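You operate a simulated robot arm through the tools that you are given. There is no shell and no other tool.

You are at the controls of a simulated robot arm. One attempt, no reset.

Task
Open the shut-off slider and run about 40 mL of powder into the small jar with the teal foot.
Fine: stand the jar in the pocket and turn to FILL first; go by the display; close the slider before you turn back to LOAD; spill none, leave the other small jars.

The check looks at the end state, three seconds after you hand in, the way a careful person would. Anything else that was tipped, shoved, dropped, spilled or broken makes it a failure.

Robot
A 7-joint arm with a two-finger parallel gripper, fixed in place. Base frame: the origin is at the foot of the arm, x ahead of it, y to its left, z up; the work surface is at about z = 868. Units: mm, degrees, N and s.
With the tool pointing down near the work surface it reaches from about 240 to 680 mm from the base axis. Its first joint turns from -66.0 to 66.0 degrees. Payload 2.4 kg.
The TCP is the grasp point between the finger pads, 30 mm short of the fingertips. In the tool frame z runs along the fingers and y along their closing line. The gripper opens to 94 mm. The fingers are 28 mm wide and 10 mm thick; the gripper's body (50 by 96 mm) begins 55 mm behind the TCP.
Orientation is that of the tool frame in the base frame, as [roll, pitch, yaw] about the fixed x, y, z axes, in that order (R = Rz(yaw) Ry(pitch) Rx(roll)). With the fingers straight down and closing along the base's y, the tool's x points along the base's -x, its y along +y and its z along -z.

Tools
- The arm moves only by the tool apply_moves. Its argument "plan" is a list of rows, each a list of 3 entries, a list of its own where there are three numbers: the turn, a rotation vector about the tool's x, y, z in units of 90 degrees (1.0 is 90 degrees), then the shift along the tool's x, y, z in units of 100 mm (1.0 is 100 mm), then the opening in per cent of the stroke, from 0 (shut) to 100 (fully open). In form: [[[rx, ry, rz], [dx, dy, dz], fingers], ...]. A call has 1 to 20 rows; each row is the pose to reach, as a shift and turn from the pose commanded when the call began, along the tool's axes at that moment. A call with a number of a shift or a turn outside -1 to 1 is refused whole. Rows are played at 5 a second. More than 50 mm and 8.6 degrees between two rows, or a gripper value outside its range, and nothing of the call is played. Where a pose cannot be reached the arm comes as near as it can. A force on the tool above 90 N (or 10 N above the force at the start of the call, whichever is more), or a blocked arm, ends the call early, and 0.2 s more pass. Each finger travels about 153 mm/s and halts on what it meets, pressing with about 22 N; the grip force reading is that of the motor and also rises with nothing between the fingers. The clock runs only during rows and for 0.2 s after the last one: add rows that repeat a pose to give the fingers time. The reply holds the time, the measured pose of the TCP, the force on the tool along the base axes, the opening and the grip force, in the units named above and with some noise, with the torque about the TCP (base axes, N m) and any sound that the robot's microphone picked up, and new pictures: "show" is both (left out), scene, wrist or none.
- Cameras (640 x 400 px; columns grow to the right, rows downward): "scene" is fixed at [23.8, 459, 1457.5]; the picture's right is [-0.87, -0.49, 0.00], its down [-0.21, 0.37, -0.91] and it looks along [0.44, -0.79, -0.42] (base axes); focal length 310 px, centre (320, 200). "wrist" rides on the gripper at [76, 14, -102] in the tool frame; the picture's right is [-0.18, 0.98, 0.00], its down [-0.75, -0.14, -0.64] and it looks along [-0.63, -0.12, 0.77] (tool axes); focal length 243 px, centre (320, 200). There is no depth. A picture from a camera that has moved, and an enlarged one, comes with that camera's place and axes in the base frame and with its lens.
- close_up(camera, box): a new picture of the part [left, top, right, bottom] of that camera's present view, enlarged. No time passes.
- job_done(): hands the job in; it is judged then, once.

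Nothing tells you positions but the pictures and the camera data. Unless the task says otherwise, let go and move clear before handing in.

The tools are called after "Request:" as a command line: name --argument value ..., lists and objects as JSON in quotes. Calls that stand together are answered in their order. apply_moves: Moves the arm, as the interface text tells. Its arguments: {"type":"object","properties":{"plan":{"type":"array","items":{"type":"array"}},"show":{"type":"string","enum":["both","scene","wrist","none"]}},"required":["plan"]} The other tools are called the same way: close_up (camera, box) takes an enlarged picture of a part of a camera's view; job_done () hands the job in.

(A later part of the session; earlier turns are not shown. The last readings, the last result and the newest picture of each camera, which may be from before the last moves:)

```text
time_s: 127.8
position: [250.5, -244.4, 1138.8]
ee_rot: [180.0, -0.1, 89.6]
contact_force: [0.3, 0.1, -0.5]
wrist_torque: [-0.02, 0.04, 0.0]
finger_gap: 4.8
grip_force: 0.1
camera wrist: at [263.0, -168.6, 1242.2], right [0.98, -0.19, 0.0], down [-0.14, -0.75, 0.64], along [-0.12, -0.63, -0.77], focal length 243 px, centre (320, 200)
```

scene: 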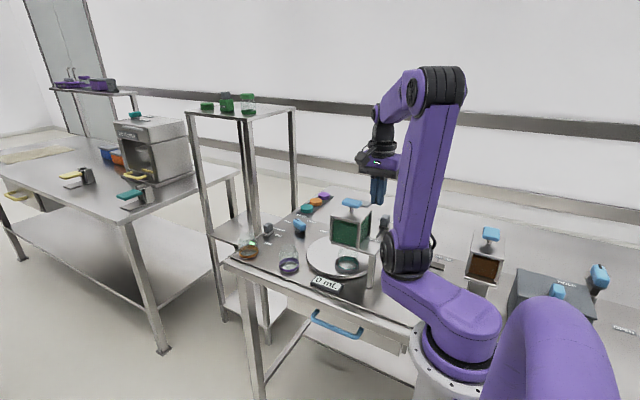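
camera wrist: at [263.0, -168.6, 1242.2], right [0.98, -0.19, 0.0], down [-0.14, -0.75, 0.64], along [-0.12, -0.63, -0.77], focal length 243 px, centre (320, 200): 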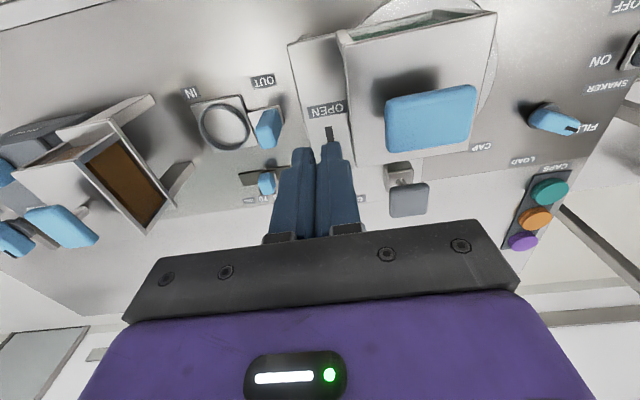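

That third call was refused and the next still ran, but there was no contact. I'll continue carefully: up and away to +y first, then tilt to look under the hopper.

Request:
apply_moves --plan '[[[0, 0, 0], [0.1, -0.1, -0.2], 5], [[0, 0, 0], [0.4, -0.1, -0.4], 5], [[0, 0, 0], [0.7, -0.05, -0.4], 5], [[0, 0, 0], [1.0, 0.2, -0.4], 5], [[0, 0, 0], [1.0, 0.5, -0.4], 5]]' --show "none"

Request:
apply_moves --plan '[[[0, -0.09, 0], [0.2, 0.1, 0.1], 5], [[0, -0.18, 0], [0.4, 0.15, 0.3], 5], [[0, -0.27, 0], [0.5, 0.15, 0.5], 5], [[0, -0.36, 0], [0.5, 0.15, 0.7], 5], [[0, -0.45, 0], [0.5, 0.15, 0.9], 5], [[0, -0.5, 0], [0.5, 0.15, 1.0], 5]]' --show "both"

```text
time_s: 129.0
position: [299.5, -146.3, 1179.6]
ee_rot: [-180.0, 0.0, 90.1]
contact_force: [0.6, -0.5, -0.3]
wrist_torque: [0.01, -0.03, 0.0]
finger_gap: 4.7
grip_force: 0.0
```

```text
time_s: 130.4
position: [313.4, -94.2, 1077.3]
ee_rot: [180.0, 45.1, 90.0]
contact_force: [1.0, 0.7, -0.1]
wrist_torque: [0.02, 0.01, -0.01]
finger_gap: 4.7
grip_force: 0.1
camera wrist: at [327.0, 31.6, 1097.7], right [0.98, -0.13, 0.13], down [-0.14, -0.08, 0.99], along [-0.12, -0.99, -0.1], focal length 243 px, centre (320, 200)
```

scene: 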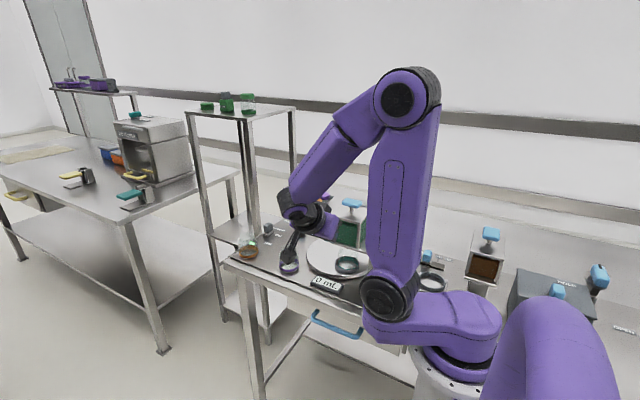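
wrist: 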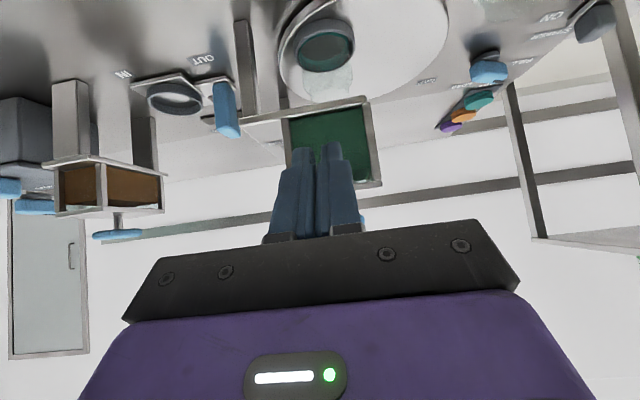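

Request:
apply_moves --plan '[[[0, 0, 0], [0.2, 0, 0.2], 5], [[0, 0, 0], [0.4, 0, 0.4], 5], [[0, 0, 0], [0.6, 0, 0.6], 5], [[0, 0, 0], [0.8, 0, 0.8], 5]]' --show "both"

Request:
close_up --camera "wrist" --box '[220, 0, 460, 190]'

```text
time_s: 131.4
position: [315.4, -96.5, 967.6]
ee_rot: [-179.9, 45.0, 90.0]
contact_force: [-0.5, -0.2, 0.4]
wrist_torque: [0.01, 0.0, 0.0]
finger_gap: 4.8
grip_force: 0.2
camera wrist: at [328.4, 30.7, 985.6], right [0.98, -0.13, 0.13], down [-0.14, -0.08, 0.99], along [-0.12, -0.99, -0.1], focal length 243 px, centre (320, 200)
```

scene: 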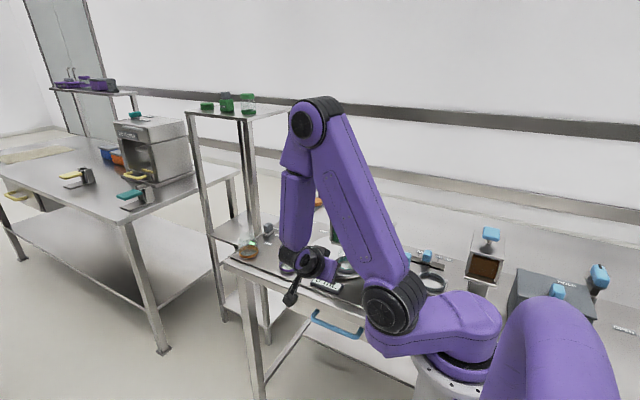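
wrist: 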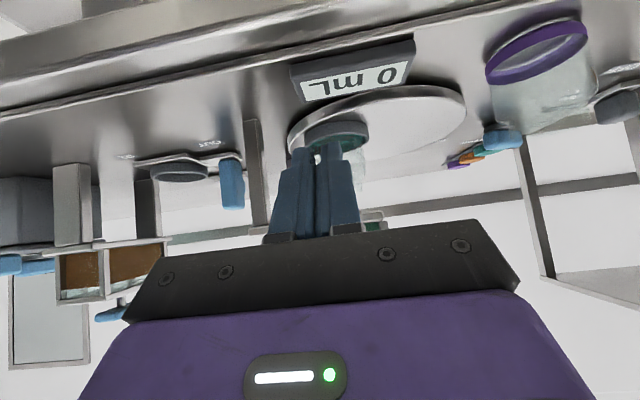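

```text
2.11 times, centred on (340, 95) of wrist
camera zoom: at [328.4, 30.7, 985.6], right [0.98, -0.13, 0.13], down [-0.14, -0.08, 0.99], along [-0.12, -0.99, -0.1], focal length 511 px, centre (278, 421)
```

zoom: 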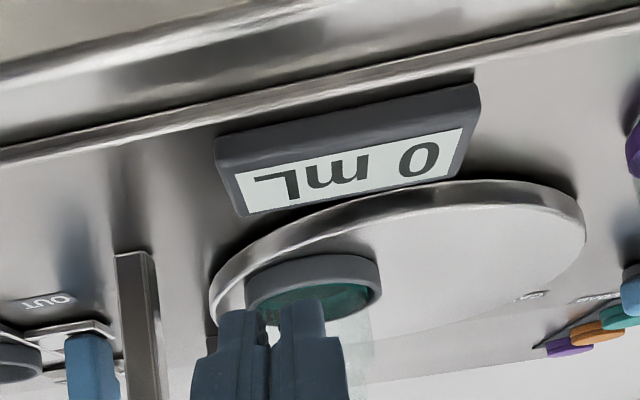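

Request:
apply_moves --plan '[[[0, 0, 0], [0, 0.25, 0], 5], [[0, 0, 0], [0, 0.5, 0], 5], [[0, 0, 0], [0, 0.75, 0], 5], [[0, 0, 0], [0, 0.85, 0], 5]]' --show "wrist"

Request:
close_up --camera "wrist" --box '[180, 60, 340, 200]'

```text
time_s: 132.4
position: [399.3, -96.1, 965.7]
ee_rot: [-179.9, 45.0, 90.0]
contact_force: [-0.3, 0.2, 0.0]
wrist_torque: [0.01, 0.0, -0.03]
finger_gap: 4.8
grip_force: 0.1
camera wrist: at [412.2, 31.4, 985.1], right [0.98, -0.13, 0.13], down [-0.14, -0.08, 0.99], along [-0.12, -0.99, -0.1], focal length 243 px, centre (320, 200)
```

wrist: 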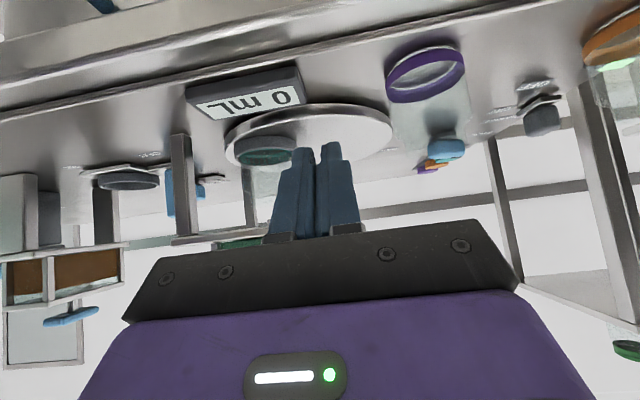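

```text
2.86 times, centred on (260, 130) of wrist
camera zoom: at [412.2, 31.4, 985.1], right [0.98, -0.13, 0.13], down [-0.14, -0.08, 0.99], along [-0.12, -0.99, -0.1], focal length 693 px, centre (491, 400)
```

zoom: 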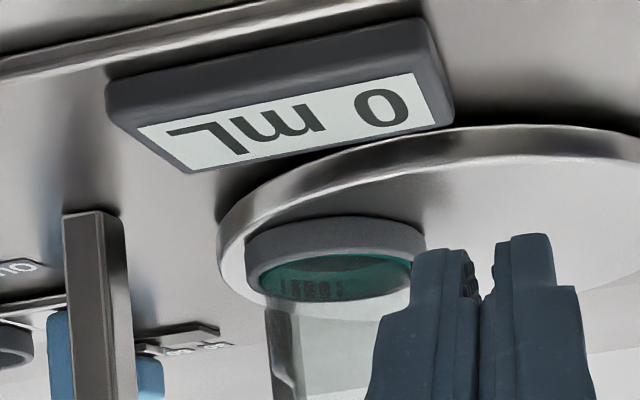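

Request:
apply_moves --plan '[[[0, 0, 0], [0.05, 0.2, 0.05], 5], [[0, 0, 0], [0.1, 0.4, 0.1], 5], [[0, 0, 0], [0.15, 0.6, 0.15], 5]]' --show "wrist"

Request:
close_up --camera "wrist" --box '[120, 80, 300, 250]'

```text
time_s: 133.2
position: [460.0, -94.9, 945.4]
ee_rot: [180.0, 45.0, 90.0]
contact_force: [0.1, 0.2, -0.4]
wrist_torque: [0.0, 0.0, -0.01]
finger_gap: 4.5
grip_force: 0.1
camera wrist: at [473.4, 32.4, 964.6], right [0.98, -0.13, 0.13], down [-0.14, -0.08, 0.99], along [-0.12, -0.99, -0.1], focal length 243 px, centre (320, 200)
```

wrist: 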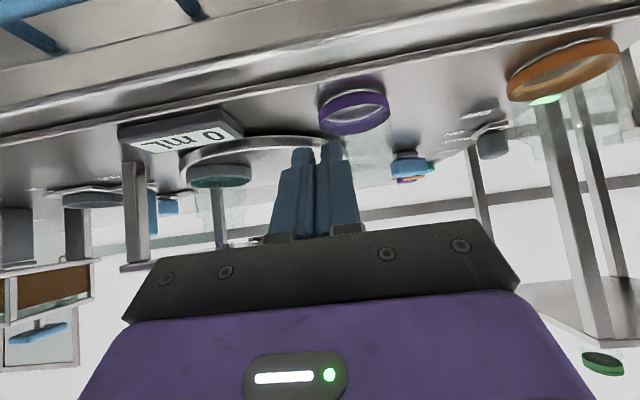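

```text
2.35 times, centred on (210, 165) of wrist
camera zoom: at [473.4, 32.4, 964.6], right [0.98, -0.13, 0.13], down [-0.14, -0.08, 0.99], along [-0.12, -0.99, -0.1], focal length 571 px, centre (579, 282)
```

zoom: 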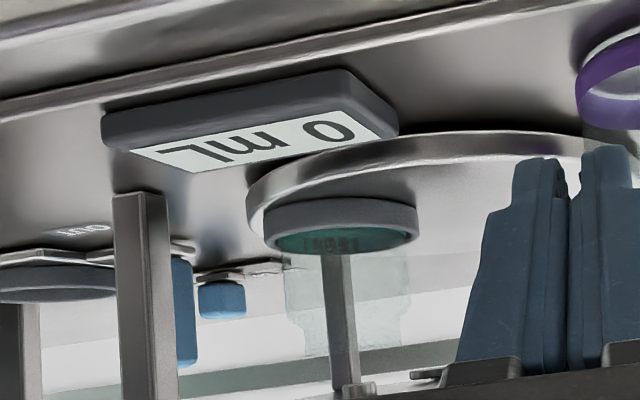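

Request:
apply_moves --plan '[[[0, -0.08, 0], [0, 0.05, 0], 5], [[0, -0.16, 0], [0, 0.1, 0], 5], [[0, -0.16, 0], [0, 0.1, 0], 5]]' --show "wrist"

Request:
close_up --camera "wrist" --box '[110, 70, 280, 240]'

```text
time_s: 134.0
position: [470.9, -93.6, 945.2]
ee_rot: [179.9, 59.5, 90.0]
contact_force: [-0.3, 0.1, 0.3]
wrist_torque: [-0.01, 0.05, -0.01]
finger_gap: 4.7
grip_force: 0.1
camera wrist: at [483.5, 32.8, 932.1], right [0.98, -0.09, 0.16], down [-0.14, 0.17, 0.98], along [-0.12, -0.98, 0.15], focal length 243 px, centre (320, 200)
```

wrist: 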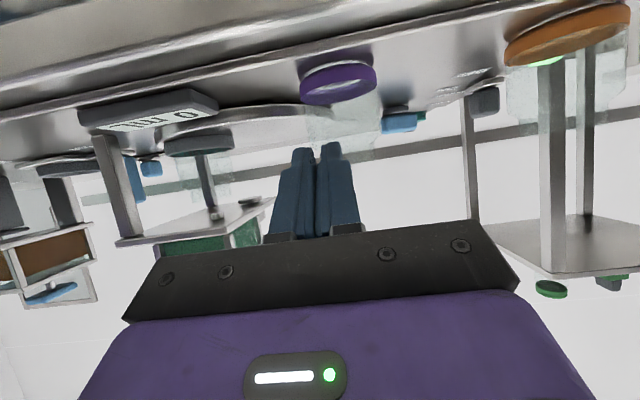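

```text
2.35 times, centred on (195, 155) of wrist
camera zoom: at [483.5, 32.8, 932.1], right [0.98, -0.09, 0.16], down [-0.14, 0.17, 0.98], along [-0.12, -0.98, 0.15], focal length 571 px, centre (614, 306)
```

zoom: 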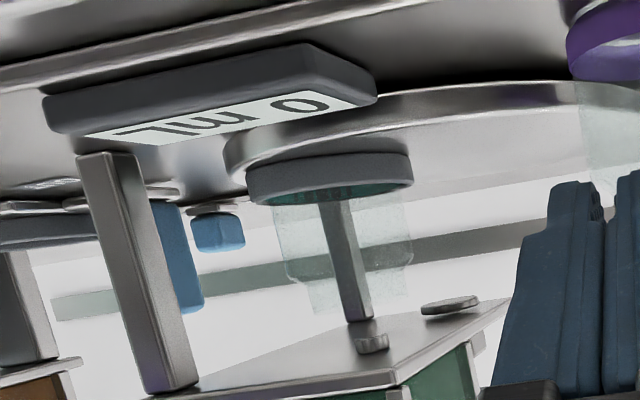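

Request:
close_up --camera "wrist" --box '[160, 120, 260, 220]'

```text
4.00 times, centred on (210, 170) of wrist
camera zoom: at [483.5, 32.8, 932.1], right [0.98, -0.09, 0.16], down [-0.14, 0.17, 0.98], along [-0.12, -0.98, 0.15], focal length 970 px, centre (760, 320)
```

zoom: 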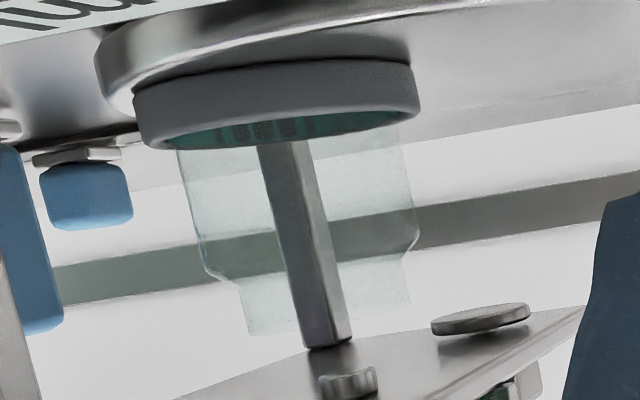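

The underside view shows the spout directly above the jar mouth, unobstructed, with the cap-press foot further back. So position is fine and the powder itself is stuck. The hopper's blue T-handle may be a bridge-breaking plunger, so I'll back off, return upright, and test it gently with the slider still closed.

Request:
apply_moves --plan '[[[0, 0.083, 0], [-0.12, 0, -0.07], 5], [[0, 0.166, 0], [-0.24, 0, -0.14], 5], [[0, 0.249, 0], [-0.36, 0, -0.21], 5], [[0, 0.332, 0], [-0.48, 0, -0.28], 5], [[0, 0.415, 0], [-0.6, 0, -0.35], 5], [[0, 0.498, 0], [-0.7, 0, -0.41], 5], [[0, 0.581, 0], [-0.8, 0, -0.47], 5], [[0, 0.661, 0], [-0.86, 0, -0.51], 5]]' --show "none"

Request:
apply_moves --plan '[[[0, 0, 0], [0, -0.2, -0.3], 5], [[0, 0, 0], [-0.1, -0.4, -0.6], 5], [[0, 0, 0], [-0.2, -0.6, -0.9], 5], [[0, 0, 0], [-0.3, -0.8, -1.0], 5], [[0, 0, 0], [-0.4, -0.9, -1.0], 5]]' --show "none"

Request:
apply_moves --plan '[[[0, 0, 0], [-0.25, -0.2, -0.2], 5], [[0, 0, 0], [-0.5, -0.4, -0.4], 5], [[0, 0, 0], [-0.75, -0.6, -0.4], 5], [[0, 0, 0], [-0.85, -0.65, -0.4], 5]]' --show "both"

```text
time_s: 135.8
position: [470.2, -94.9, 1045.7]
ee_rot: [180.0, -0.2, 89.9]
contact_force: [0.0, -1.5, 0.5]
wrist_torque: [0.01, -0.03, -0.02]
finger_gap: 4.8
grip_force: 0.1
```

```text
time_s: 137.0
position: [379.8, -135.6, 1147.6]
ee_rot: [180.0, -0.1, 90.0]
contact_force: [0.1, 0.3, -0.1]
wrist_torque: [-0.02, 0.0, 0.03]
finger_gap: 4.7
grip_force: 0.1
```

```text
time_s: 138.0
position: [315.6, -220.0, 1185.8]
ee_rot: [180.0, -0.1, 90.0]
contact_force: [-0.6, -0.7, -0.6]
wrist_torque: [0.03, 0.01, 0.03]
finger_gap: 4.6
grip_force: 0.1
camera wrist: at [328.1, -144.0, 1288.3], right [0.98, -0.18, 0.0], down [-0.14, -0.75, 0.64], along [-0.12, -0.63, -0.77], focal length 243 px, centre (320, 200)
```

scene: 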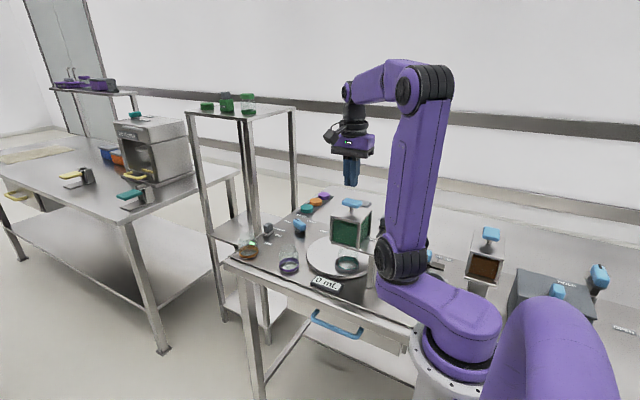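
wrist: 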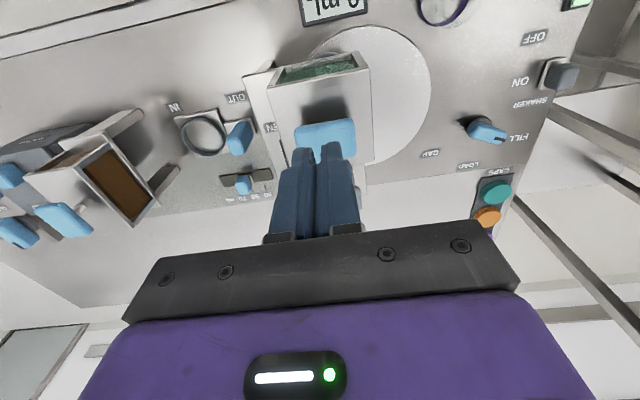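

Request:
close_up --camera "wrist" --box '[230, 40, 400, 180]'

Request:
close_up --camera "scene" --box '[320, 190, 400, 260]'

Request:
close_up --camera "wrist" --box '[150, 80, 300, 210]'

```text
2.86 times, centred on (315, 110) of wrist
camera zoom: at [328.1, -144.0, 1288.3], right [0.98, -0.18, 0.0], down [-0.14, -0.75, 0.64], along [-0.12, -0.63, -0.77], focal length 693 px, centre (334, 457)
```

zoom: 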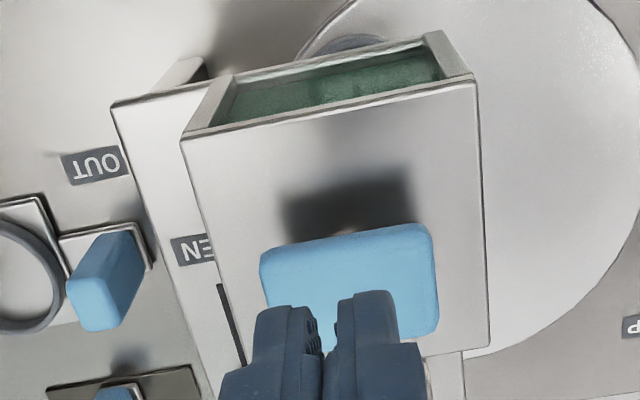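

```text
5.71 times, centred on (360, 225) of scene
camera zoom: at [23.8, 459.0, 1457.5], right [-0.87, -0.49, 0.0], down [-0.21, 0.37, -0.91], along [0.44, -0.79, -0.42], focal length 1774 px, centre (91, 57)
```

zoom: 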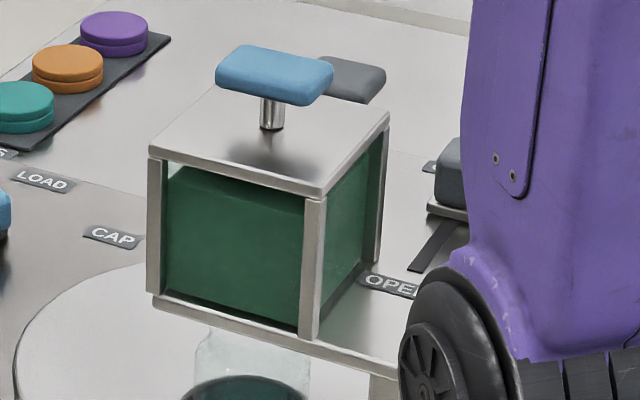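

```text
3.08 times, centred on (225, 145) of wrist
camera zoom: at [328.1, -144.0, 1288.3], right [0.98, -0.18, 0.0], down [-0.14, -0.75, 0.64], along [-0.12, -0.63, -0.77], focal length 746 px, centre (612, 369)
```

zoom: 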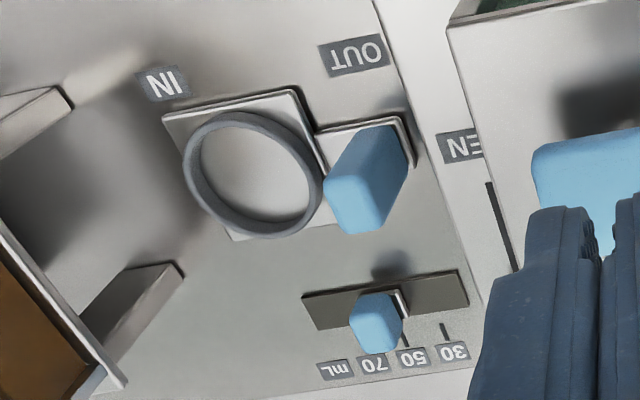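

The T-handle is at about (315, -231), top z≈1112. I'll move the closed fingertips just above it, then press lightly to see whether it's a plunger.

Request:
apply_moves --plan '[[[0, 0, 0], [-0.05, 0, 0.15], 5], [[0, 0, 0], [-0.11, 0, 0.28], 5], [[0, 0, 0], [-0.11, 0, 0.36], 5]]' --show "scene"

Request:
close_up --camera "scene" --box '[320, 160, 400, 230]'

```text
time_s: 138.8
position: [315.8, -231.3, 1147.8]
ee_rot: [180.0, -0.1, 89.9]
contact_force: [0.1, 0.4, -0.9]
wrist_torque: [-0.05, 0.02, 0.02]
finger_gap: 4.5
grip_force: 0.0
```

scene: 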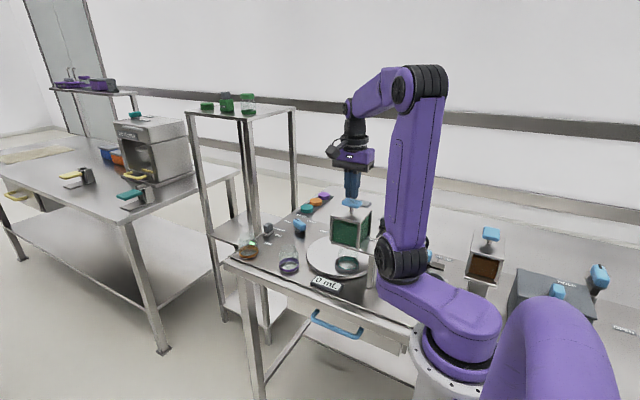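

```text
5.71 times, centred on (360, 195) of scene
camera zoom: at [23.8, 459.0, 1457.5], right [-0.87, -0.49, 0.0], down [-0.21, 0.37, -0.91], along [0.44, -0.79, -0.42], focal length 1774 px, centre (91, 229)
```

zoom: 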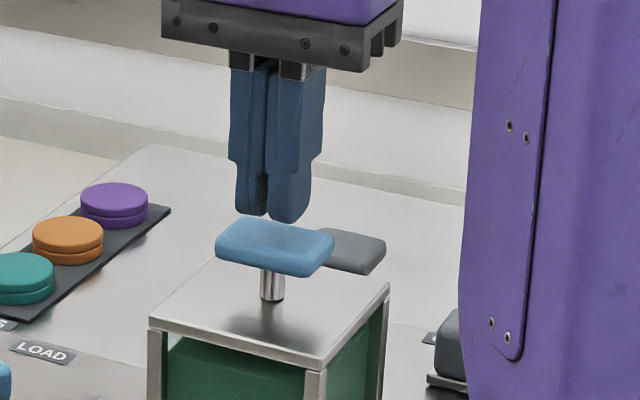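

Request:
apply_moves --plan '[[[0, 0, 0], [0, 0, 0.02], 5], [[0, 0, 0], [0, 0, 0.04], 5], [[0, 0, 0], [0, 0, 0.06], 5]]' --show "none"

Request:
apply_moves --plan '[[[0, 0, 0], [0, 0, 0.015], 5], [[0, 0, 0], [0, 0, 0.03], 5]]' --show "none"

Request:
close_up --camera "scene" --box '[320, 160, 400, 230]'

```text
time_s: 139.6
position: [316.5, -231.3, 1141.9]
ee_rot: [180.0, -0.1, 90.0]
contact_force: [0.3, -0.8, 0.5]
wrist_torque: [0.01, 0.02, -0.01]
finger_gap: 4.5
grip_force: 0.1
```

```text
time_s: 140.2
position: [316.1, -231.2, 1138.5]
ee_rot: [179.9, -0.2, 90.1]
contact_force: [0.3, -1.1, 0.2]
wrist_torque: [0.01, -0.04, 0.02]
finger_gap: 4.6
grip_force: 0.1
```

```text
5.71 times, centred on (360, 195) of scene
camera zoom: at [23.8, 459.0, 1457.5], right [-0.87, -0.49, 0.0], down [-0.21, 0.37, -0.91], along [0.44, -0.79, -0.42], focal length 1774 px, centre (91, 229)
```

zoom: 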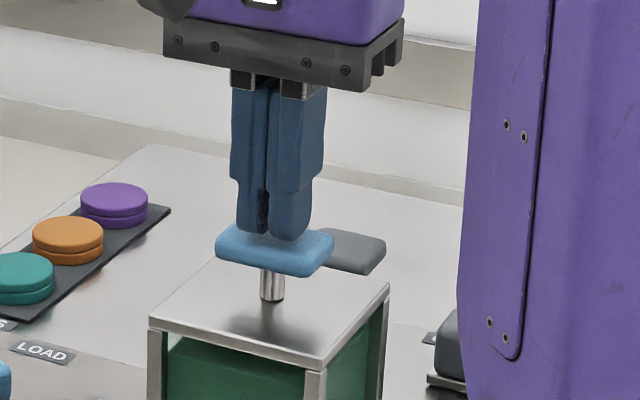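

Request:
apply_moves --plan '[[[0, 0, 0], [0, 0, 0.015], 5], [[0, 0, 0], [0, 0, 0.03], 5]]' --show "none"

Request:
apply_moves --plan '[[[0, 0, 0], [0, 0, 0.015], 5], [[0, 0, 0], [0, 0, 0.03], 5]]' --show "none"

Request:
close_up --camera "scene" --box '[320, 160, 400, 230]'

```text
time_s: 140.8
position: [314.2, -231.3, 1136.2]
ee_rot: [-179.9, 0.0, 90.0]
contact_force: [0.1, 0.6, 0.6]
wrist_torque: [-0.03, 0.0, -0.02]
finger_gap: 4.6
grip_force: 0.1
```

```text
time_s: 141.4
position: [314.5, -231.3, 1134.1]
ee_rot: [180.0, -0.2, 90.0]
contact_force: [1.5, -0.9, 1.9]
wrist_torque: [-0.01, -0.1, 0.03]
finger_gap: 4.8
grip_force: 0.0
```

```text
5.71 times, centred on (360, 195) of scene
camera zoom: at [23.8, 459.0, 1457.4], right [-0.87, -0.49, 0.0], down [-0.21, 0.37, -0.91], along [0.44, -0.79, -0.42], focal length 1774 px, centre (91, 229)
```

zoom: 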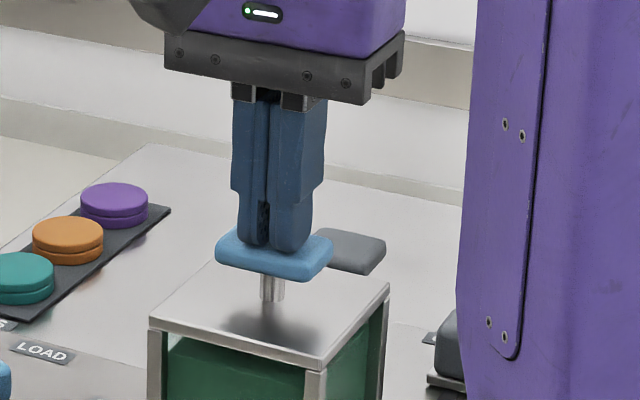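

Request:
apply_moves --plan '[[[0, 0, 0], [0, 0, 0.02], 5], [[0, 0, 0], [0, 0, 0.04], 5]]' --show "none"

Request:
close_up --camera "scene" --box '[320, 160, 400, 230]'

```text
time_s: 142.0
position: [315.5, -230.9, 1129.6]
ee_rot: [-180.0, -0.1, 90.0]
contact_force: [-1.2, -0.3, 2.6]
wrist_torque: [-0.07, 0.05, -0.03]
finger_gap: 4.5
grip_force: 0.0
```

```text
5.71 times, centred on (360, 195) of scene
camera zoom: at [23.7, 459.0, 1457.5], right [-0.87, -0.49, 0.0], down [-0.21, 0.37, -0.91], along [0.44, -0.79, -0.42], focal length 1774 px, centre (91, 229)
```

zoom: 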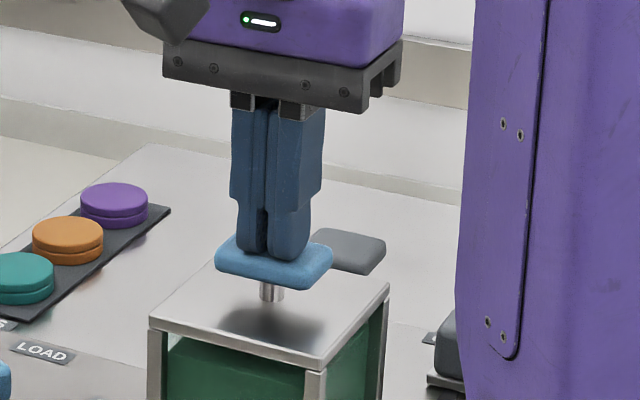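

The handle does move: it's a light plunger (2–3 N) through the lid, evidently the bridge breaker. I'll press it down fully with the slider still closed.

Request:
apply_moves --plan '[[[0, 0, 0], [0, 0, 0.02], 5], [[0, 0, 0], [0, 0, 0.04], 5], [[0, 0, 0], [0, 0, 0.06], 5]]' --show "none"

Request:
apply_moves --plan '[[[0, 0, 0], [0, 0, 0.02], 5], [[0, 0, 0], [0, 0, 0.04], 5]]' --show "none"

Request:
close_up --camera "scene" --box '[320, 160, 400, 230]'

Request:
close_up --camera "scene" --box '[290, 200, 400, 300]'

```text
time_s: 142.8
position: [315.0, -230.8, 1123.6]
ee_rot: [180.0, -0.1, 90.0]
contact_force: [-1.1, 1.1, 7.7]
wrist_torque: [-0.03, 0.04, -0.09]
finger_gap: 4.5
grip_force: 0.1
heard: click
```

```text
time_s: 143.4
position: [315.0, -230.2, 1121.4]
ee_rot: [179.7, 0.2, 90.1]
contact_force: [-5.8, 13.5, 59.8]
wrist_torque: [0.47, 0.26, -0.28]
finger_gap: 4.3
grip_force: 0.1
```

```text
5.71 times, centred on (360, 195) of scene
camera zoom: at [23.0, 459.9, 1457.2], right [-0.87, -0.49, 0.0], down [-0.21, 0.37, -0.91], along [0.44, -0.79, -0.42], focal length 1774 px, centre (91, 229)
```

zoom: 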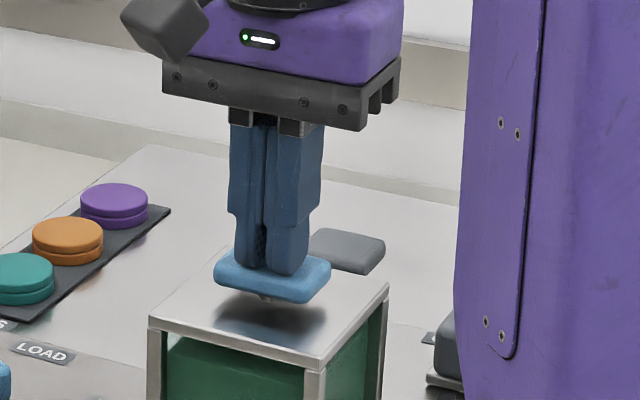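

```text
4.00 times, centred on (345, 250) of scene
camera zoom: at [23.0, 459.9, 1457.2], right [-0.87, -0.49, 0.0], down [-0.21, 0.37, -0.91], along [0.44, -0.79, -0.42], focal length 1242 px, centre (220, 0)
```

zoom: 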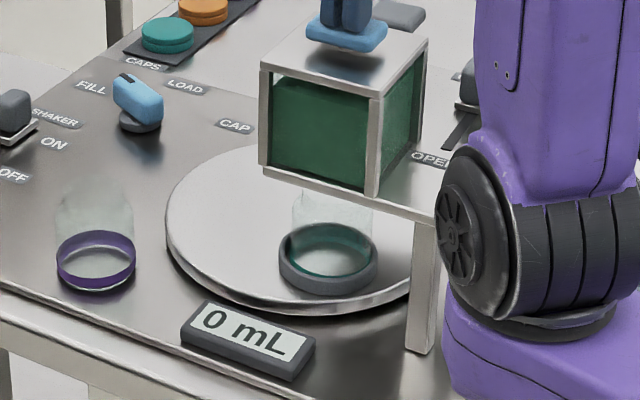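

A click was heard at the bottom of the stroke. I'll lift off and see whether the plunger stays down or springs back.

Request:
apply_moves --plan '[[[0, 0, 0], [0, 0, -0.05], 5], [[0, 0, 0], [0, 0, -0.15], 5], [[0, 0, 0], [0, 0, -0.3], 5], [[0, 0, 0], [0, 0, -0.5], 5]]' --show "scene"

Request:
close_up --camera "scene" --box '[320, 160, 400, 230]'

Request:
close_up --camera "scene" --box '[230, 190, 390, 300]'

```text
time_s: 144.4
position: [315.2, -232.7, 1169.4]
ee_rot: [-180.0, -0.2, 90.0]
contact_force: [-0.3, -0.3, -0.7]
wrist_torque: [-0.02, 0.03, 0.03]
finger_gap: 4.6
grip_force: 0.0
```

scene: 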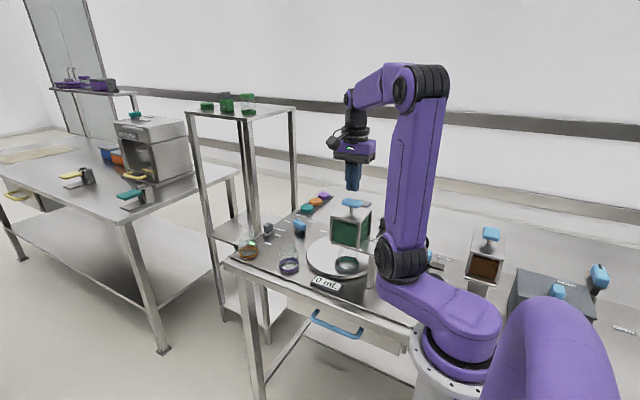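

```text
5.71 times, centred on (360, 195) of scene
camera zoom: at [23.8, 459.0, 1457.5], right [-0.87, -0.49, 0.0], down [-0.21, 0.37, -0.91], along [0.44, -0.79, -0.42], focal length 1774 px, centre (91, 229)
```

zoom: 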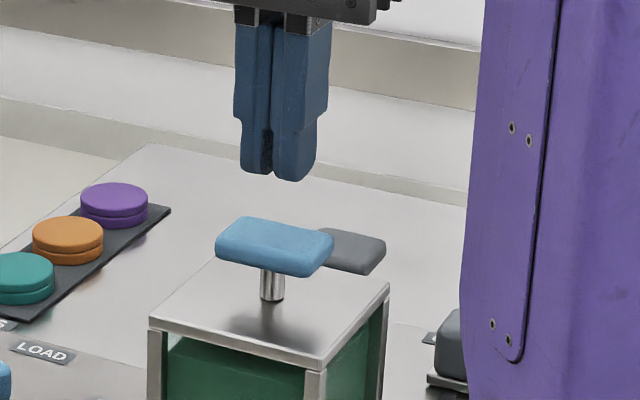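

```text
3.64 times, centred on (310, 245) of scene
camera zoom: at [23.8, 459.0, 1457.5], right [-0.87, -0.49, 0.0], down [-0.21, 0.37, -0.91], along [0.44, -0.79, -0.42], focal length 1129 px, centre (356, 36)
```

zoom: 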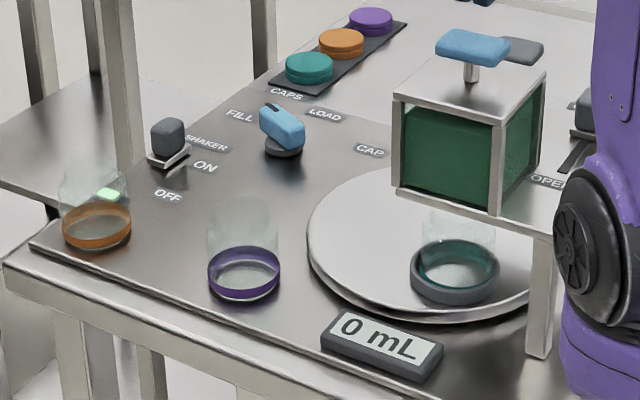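

The plunger springs back after its click, and the display is still 0 with the slider shut. Now I'll try the slider again, in small steps.

Request:
apply_moves --plan '[[[0, 0, -0.083], [-0.05, -0.05, -0.1], 20], [[0, 0, -0.167], [-0.15, -0.1, -0.1], 40], [[0, 0, -0.25], [-0.25, -0.15, -0.1], 60], [[0, 0, -0.333], [-0.35, -0.2, -0.1], 80], [[0, 0, -0.417], [-0.45, -0.25, -0.1], 80], [[0, 0, -0.5], [-0.55, -0.3, -0.1], 80], [[0, 0, -0.583], [-0.65, -0.38, -0.1], 80], [[0, 0, -0.667], [-0.75, -0.45, -0.1], 80], [[0, 0, -0.75], [-0.85, -0.53, -0.1], 80], [[0, 0, -0.833], [-0.95, -0.6, -0.1], 80], [[0, 0, -0.917], [-1.0, -0.65, -0.1], 80], [[0, 0, -1.0], [-1.0, -0.65, -0.1], 80]]' --show "wrist"

```text
time_s: 147.0
position: [251.7, -332.5, 1178.8]
ee_rot: [179.9, 0.0, -179.9]
contact_force: [-0.3, -0.6, 0.7]
wrist_torque: [0.0, 0.01, -0.02]
finger_gap: 75.1
grip_force: 0.0
camera wrist: at [173.4, -317.3, 1281.7], right [0.18, 0.98, 0.0], down [0.75, -0.14, 0.64], along [0.63, -0.12, -0.77], focal length 243 px, centre (320, 200)
```

wrist: 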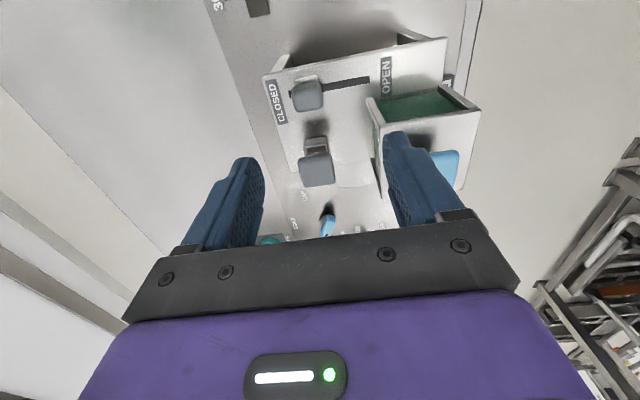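

Request:
apply_moves --plan '[[[0, 0, 0], [0, -0.08, 0.2], 80], [[0, 0, 0], [0.01, -0.135, 0.45], 80], [[0, 0, 0], [0.01, -0.135, 0.7], 80], [[0, 0, 0], [0.01, -0.135, 0.9], 80], [[0, 0, 0], [0.01, -0.135, 1.0], 80], [[0, 0, 0], [0.01, -0.135, 1.0], 80]]' --show "wrist"

Request:
close_up --camera "wrist" --box '[200, 20, 440, 220]'

```text
time_s: 148.4
position: [248.3, -345.3, 1079.0]
ee_rot: [179.9, 0.1, -180.0]
contact_force: [0.2, -0.5, 0.3]
wrist_torque: [0.02, -0.03, 0.03]
finger_gap: 74.9
grip_force: 0.1
camera wrist: at [171.6, -330.2, 1181.8], right [0.18, 0.98, 0.0], down [0.75, -0.14, 0.64], along [0.63, -0.12, -0.77], focal length 243 px, centre (320, 200)
```

wrist: 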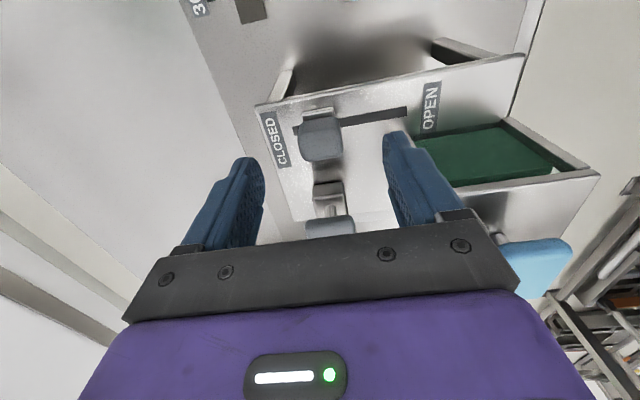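

```text
2.00 times, centred on (320, 120) of wrist
camera zoom: at [171.6, -330.2, 1181.8], right [0.18, 0.98, 0.0], down [0.75, -0.14, 0.64], along [0.63, -0.12, -0.77], focal length 485 px, centre (320, 360)
```

zoom: 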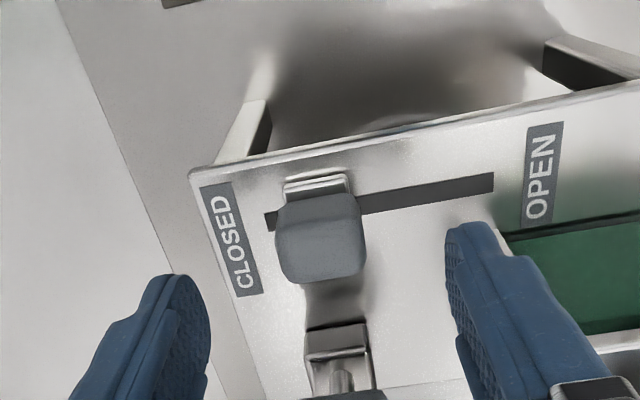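

Request:
apply_moves --plan '[[[0, 0, 0], [0, 0, 0.15], 80], [[0, 0, 0], [0, 0, 0.3], 80], [[0, 0, 0], [0, 0, 0.395], 80], [[0, 0, 0], [0, 0, 0.395], 60], [[0, 0, 0], [0, 0, 0.395], 48], [[0, 0, 0], [0, 0, 0.395], 42], [[0, 0, 0], [0, 0, 0.395], 38], [[0, 0, 0], [0, 0, 0.395], 35], [[0, 0, 0], [0, 0, 0.395], 32], [[0, 0, 0], [0, 0, 0.395], 22], [[0, 0, 0], [0, 0, 0.395], 22]]' --show "none"

Request:
apply_moves --plan '[[[0, 0, 0], [0, 0.04, 0], 22], [[0, 0, 0], [0, 0.08, 0], 22]]' --show "none"

Request:
close_up --camera "scene" --box '[290, 200, 400, 300]'

```text
time_s: 150.8
position: [250.2, -344.5, 1039.2]
ee_rot: [179.9, 0.0, 180.0]
contact_force: [-0.1, 0.5, -1.4]
wrist_torque: [-0.05, -0.02, 0.0]
finger_gap: 31.3
grip_force: 45.5
```

```text
time_s: 151.4
position: [250.9, -337.1, 1039.3]
ee_rot: [-179.9, 0.1, 180.0]
contact_force: [1.9, -0.3, 6.7]
wrist_torque: [0.17, 0.72, -0.02]
finger_gap: 31.2
grip_force: 44.5
```

```text
4.00 times, centred on (345, 250) of scene
camera zoom: at [23.8, 459.1, 1457.4], right [-0.87, -0.49, 0.0], down [-0.21, 0.37, -0.91], along [0.44, -0.79, -0.42], focal length 1242 px, centre (220, 0)
```

zoom: 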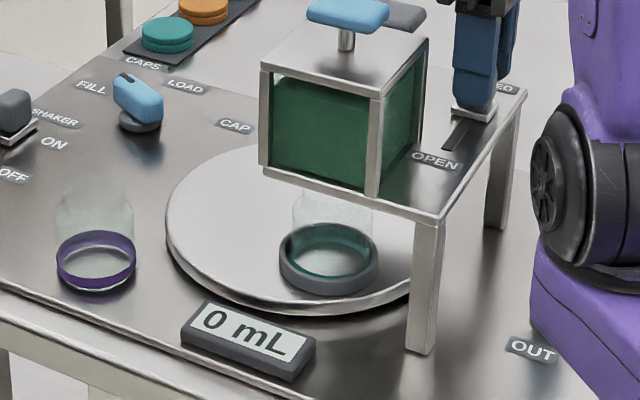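

Request:
apply_moves --plan '[[[0, 0, 0], [0, 0.04, 0], 22]]' --show "none"

Request:
close_up --camera "scene" --box '[290, 200, 400, 300]'

```text
time_s: 151.8
position: [249.9, -331.4, 1039.7]
ee_rot: [-180.0, 0.0, 180.0]
contact_force: [-0.8, -0.4, 8.9]
wrist_torque: [-0.01, 0.06, 0.06]
finger_gap: 31.3
grip_force: 45.1
```

```text
4.00 times, centred on (345, 250) of scene
camera zoom: at [23.7, 459.1, 1457.4], right [-0.87, -0.49, 0.0], down [-0.21, 0.37, -0.91], along [0.44, -0.79, -0.42], focal length 1242 px, centre (220, 0)
```

zoom: 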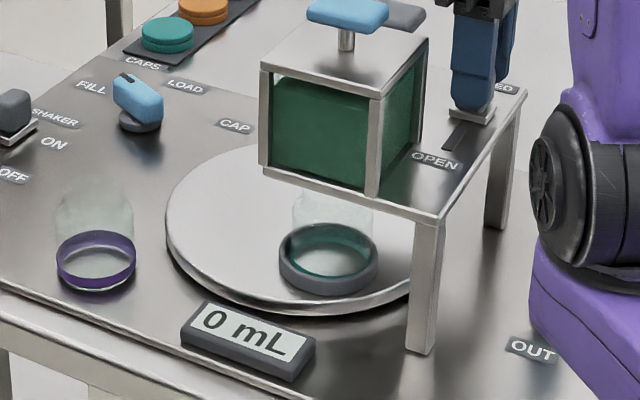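

Request:
apply_moves --plan '[[[0, 0, 0], [0, 0.03, 0], 22], [[0, 0, 0], [0, 0.05, 0], 22]]' --show "none"

Request:
close_up --camera "scene" --box '[290, 200, 400, 300]'

```text
time_s: 152.4
position: [250.3, -327.5, 1041.4]
ee_rot: [179.9, 0.0, 179.9]
contact_force: [1.6, -1.3, 6.1]
wrist_torque: [-0.17, -0.43, -0.09]
finger_gap: 31.4
grip_force: 45.0
```

```text
4.00 times, centred on (345, 250) of scene
camera zoom: at [23.8, 459.1, 1457.4], right [-0.87, -0.49, 0.0], down [-0.21, 0.37, -0.91], along [0.44, -0.79, -0.42], focal length 1242 px, centre (220, 0)
```

zoom: 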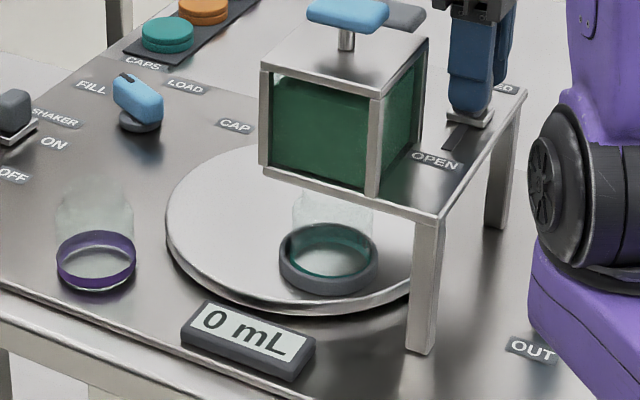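

Request:
apply_moves --plan '[[[0, 0, 0], [0, 0.03, 0], 22], [[0, 0, 0], [0, 0.05, 0], 22]]' --show "none"

Request:
close_up --camera "scene" --box '[290, 200, 400, 300]'

```text
time_s: 153.0
position: [249.2, -322.2, 1040.6]
ee_rot: [-180.0, 0.0, -180.0]
contact_force: [4.4, -1.0, 0.1]
wrist_torque: [-0.16, -0.6, -0.03]
finger_gap: 31.2
grip_force: 45.5
```

```text
4.00 times, centred on (345, 250) of scene
camera zoom: at [23.9, 459.0, 1457.5], right [-0.87, -0.49, 0.0], down [-0.21, 0.37, -0.91], along [0.44, -0.79, -0.42], focal length 1242 px, centre (220, 0)
```

zoom: 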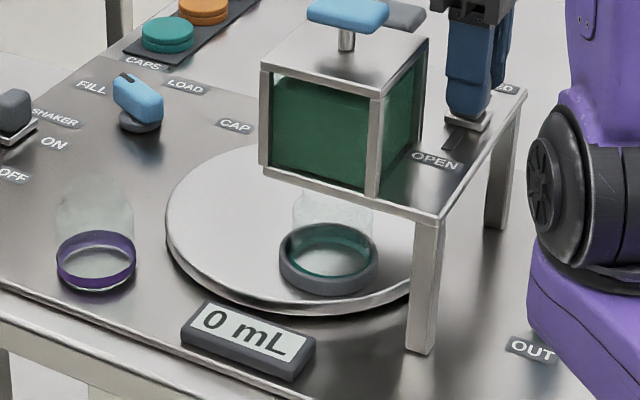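

Request:
apply_moves --plan '[[[0, 0, 0], [0, 0.03, 0], 22], [[0, 0, 0], [0, 0.05, 0], 22]]' --show "none"

Request:
close_up --camera "scene" --box '[290, 200, 400, 300]'

```text
time_s: 153.6
position: [249.9, -317.7, 1039.5]
ee_rot: [-180.0, 0.0, 180.0]
contact_force: [8.0, 0.9, -4.4]
wrist_torque: [-0.15, -0.81, 0.03]
finger_gap: 31.2
grip_force: 44.8
```

```text
4.00 times, centred on (345, 250) of scene
camera zoom: at [24.1, 459.0, 1457.5], right [-0.87, -0.49, 0.0], down [-0.21, 0.37, -0.91], along [0.44, -0.79, -0.42], focal length 1242 px, centre (220, 0)
```

zoom: 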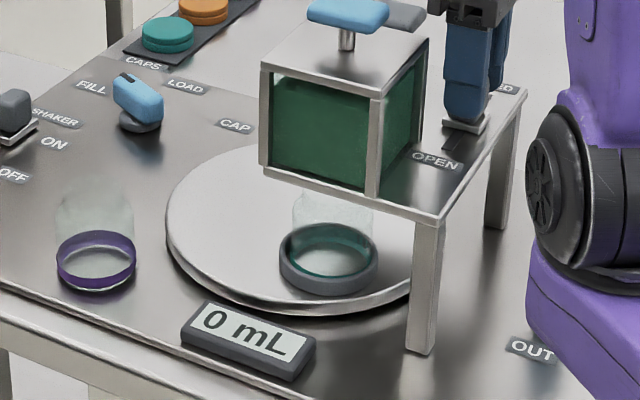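

Request:
apply_moves --plan '[[[0, 0, 0], [0, 0.03, 0], 22], [[0, 0, 0], [0, 0.06, 0], 22], [[0, 0, 0], [0, 0.08, 0], 22]]' --show "none"

Request:
close_up --camera "scene" --box '[290, 200, 400, 300]'

```text
time_s: 154.4
position: [249.9, -308.7, 1040.1]
ee_rot: [179.7, -0.1, -180.0]
contact_force: [8.2, -0.4, -10.6]
wrist_torque: [-0.14, -0.25, -0.21]
finger_gap: 31.1
grip_force: 44.8
```

```text
4.00 times, centred on (345, 250) of scene
camera zoom: at [24.1, 458.9, 1457.5], right [-0.87, -0.49, 0.0], down [-0.21, 0.37, -0.91], along [0.44, -0.79, -0.42], focal length 1242 px, centre (220, 0)
```

zoom: 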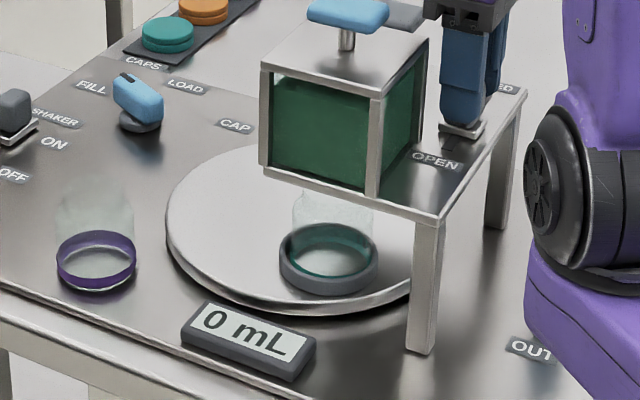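

Request:
apply_moves --plan '[[[0, 0, 0], [0, 0.03, 0.003], 22], [[0, 0, 0], [0, 0.06, 0.003], 22], [[0, 0, 0], [0, 0.09, 0.003], 22], [[0, 0, 0], [0, 0.12, 0.003], 22]]' --show "none"

Request:
close_up --camera "scene" --box '[290, 200, 400, 300]'

```text
time_s: 155.4
position: [250.4, -297.5, 1038.4]
ee_rot: [179.8, 0.0, 179.9]
contact_force: [7.3, 1.0, -4.6]
wrist_torque: [-0.01, -0.17, 0.11]
finger_gap: 31.2
grip_force: 45.2
```

```text
4.00 times, centred on (345, 250) of scene
camera zoom: at [24.1, 459.0, 1457.5], right [-0.87, -0.49, 0.0], down [-0.21, 0.37, -0.91], along [0.44, -0.79, -0.42], focal length 1242 px, centre (220, 0)
```

zoom: 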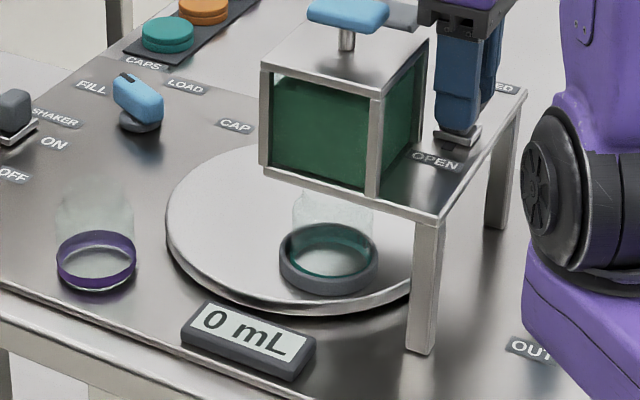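

Still 0 even after the plunger's click with the gate shut. The plunger may need to be worked with the gate open. I'll leave the slider open (nothing flows), go to the plunger with the same yaw, and prepare one quick sequence: press, then immediately push the slider shut.

Request:
apply_moves --plan '[[[0, 0, 0], [0, 0.025, 0], 22], [[0, 0, 0], [0, 0.025, 0], 22], [[0, 0, 0], [0, 0.01, 0], 34], [[0, 0, 0], [0, 0.01, 0], 42], [[0, 0, 0], [0, 0.01, 0], 48], [[0, 0, 0], [0, 0.01, 0], 48], [[0, 0, 0], [0, 0.01, -0.15], 48], [[0, 0, 0], [0, 0.01, -0.35], 48], [[0, 0, 0], [0, 0.01, -0.6], 48], [[0, 0, 0], [0, 0.01, -0.8], 30], [[0, 0, 0], [0, 0.01, -1.0], 5]]' --show "both"

Request:
close_up --camera "scene" --box '[290, 200, 400, 300]'

Request:
close_up --camera "wrist" --box '[200, 20, 500, 220]'

```text
time_s: 157.8
position: [248.9, -295.6, 1139.8]
ee_rot: [179.9, 0.0, 180.0]
contact_force: [0.0, 0.1, 1.2]
wrist_torque: [0.0, 0.03, 0.02]
finger_gap: 4.8
grip_force: 0.0
camera wrist: at [172.2, -281.8, 1243.3], right [0.18, 0.98, 0.0], down [0.75, -0.14, 0.64], along [0.63, -0.12, -0.77], focal length 243 px, centre (320, 200)
```

scene: 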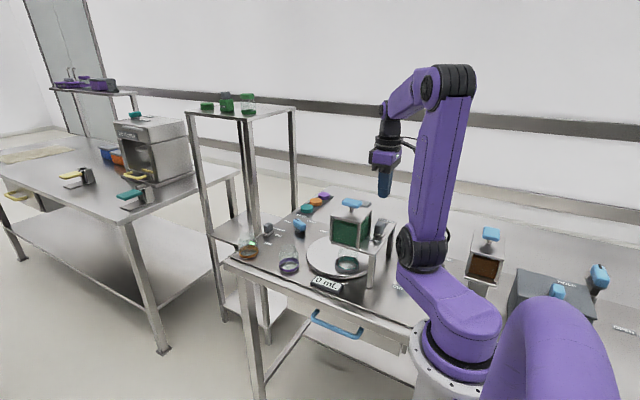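
wrist: 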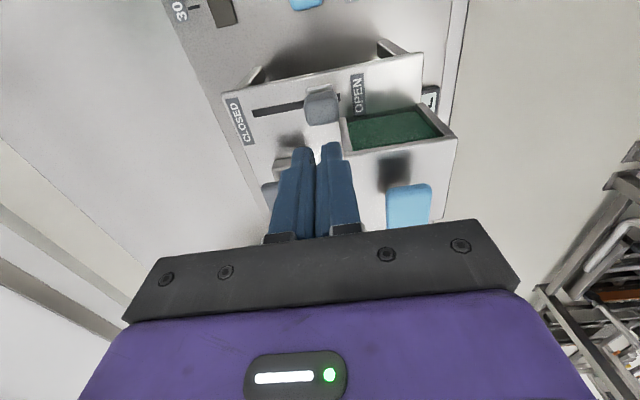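

```text
4.00 times, centred on (345, 250) of scene
camera zoom: at [23.8, 459.0, 1457.5], right [-0.87, -0.49, 0.0], down [-0.21, 0.37, -0.91], along [0.44, -0.79, -0.42], focal length 1242 px, centre (220, 0)
```

zoom: 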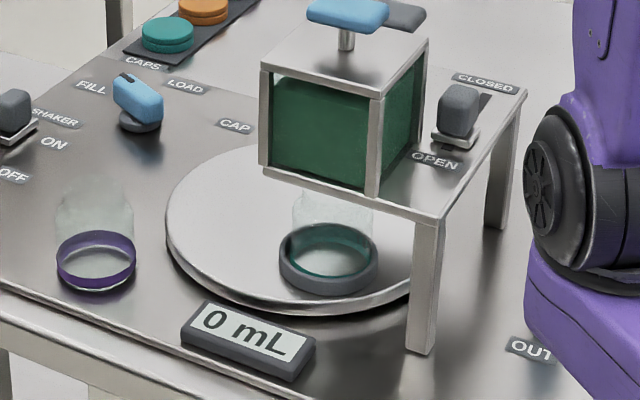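

```text
2.00 times, centred on (350, 120) of wrist
camera zoom: at [172.2, -281.8, 1243.3], right [0.18, 0.98, 0.0], down [0.75, -0.14, 0.64], along [0.63, -0.12, -0.77], focal length 485 px, centre (260, 360)
```

zoom: 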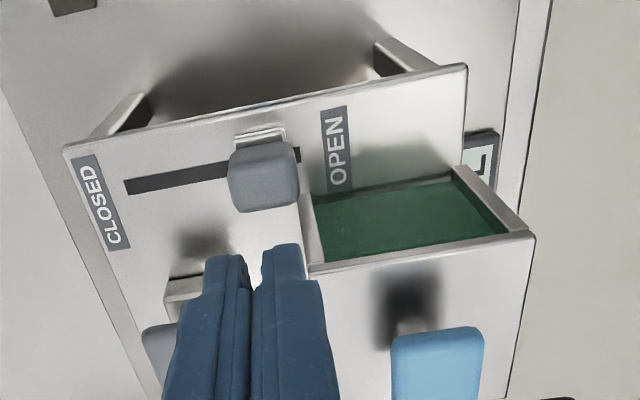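

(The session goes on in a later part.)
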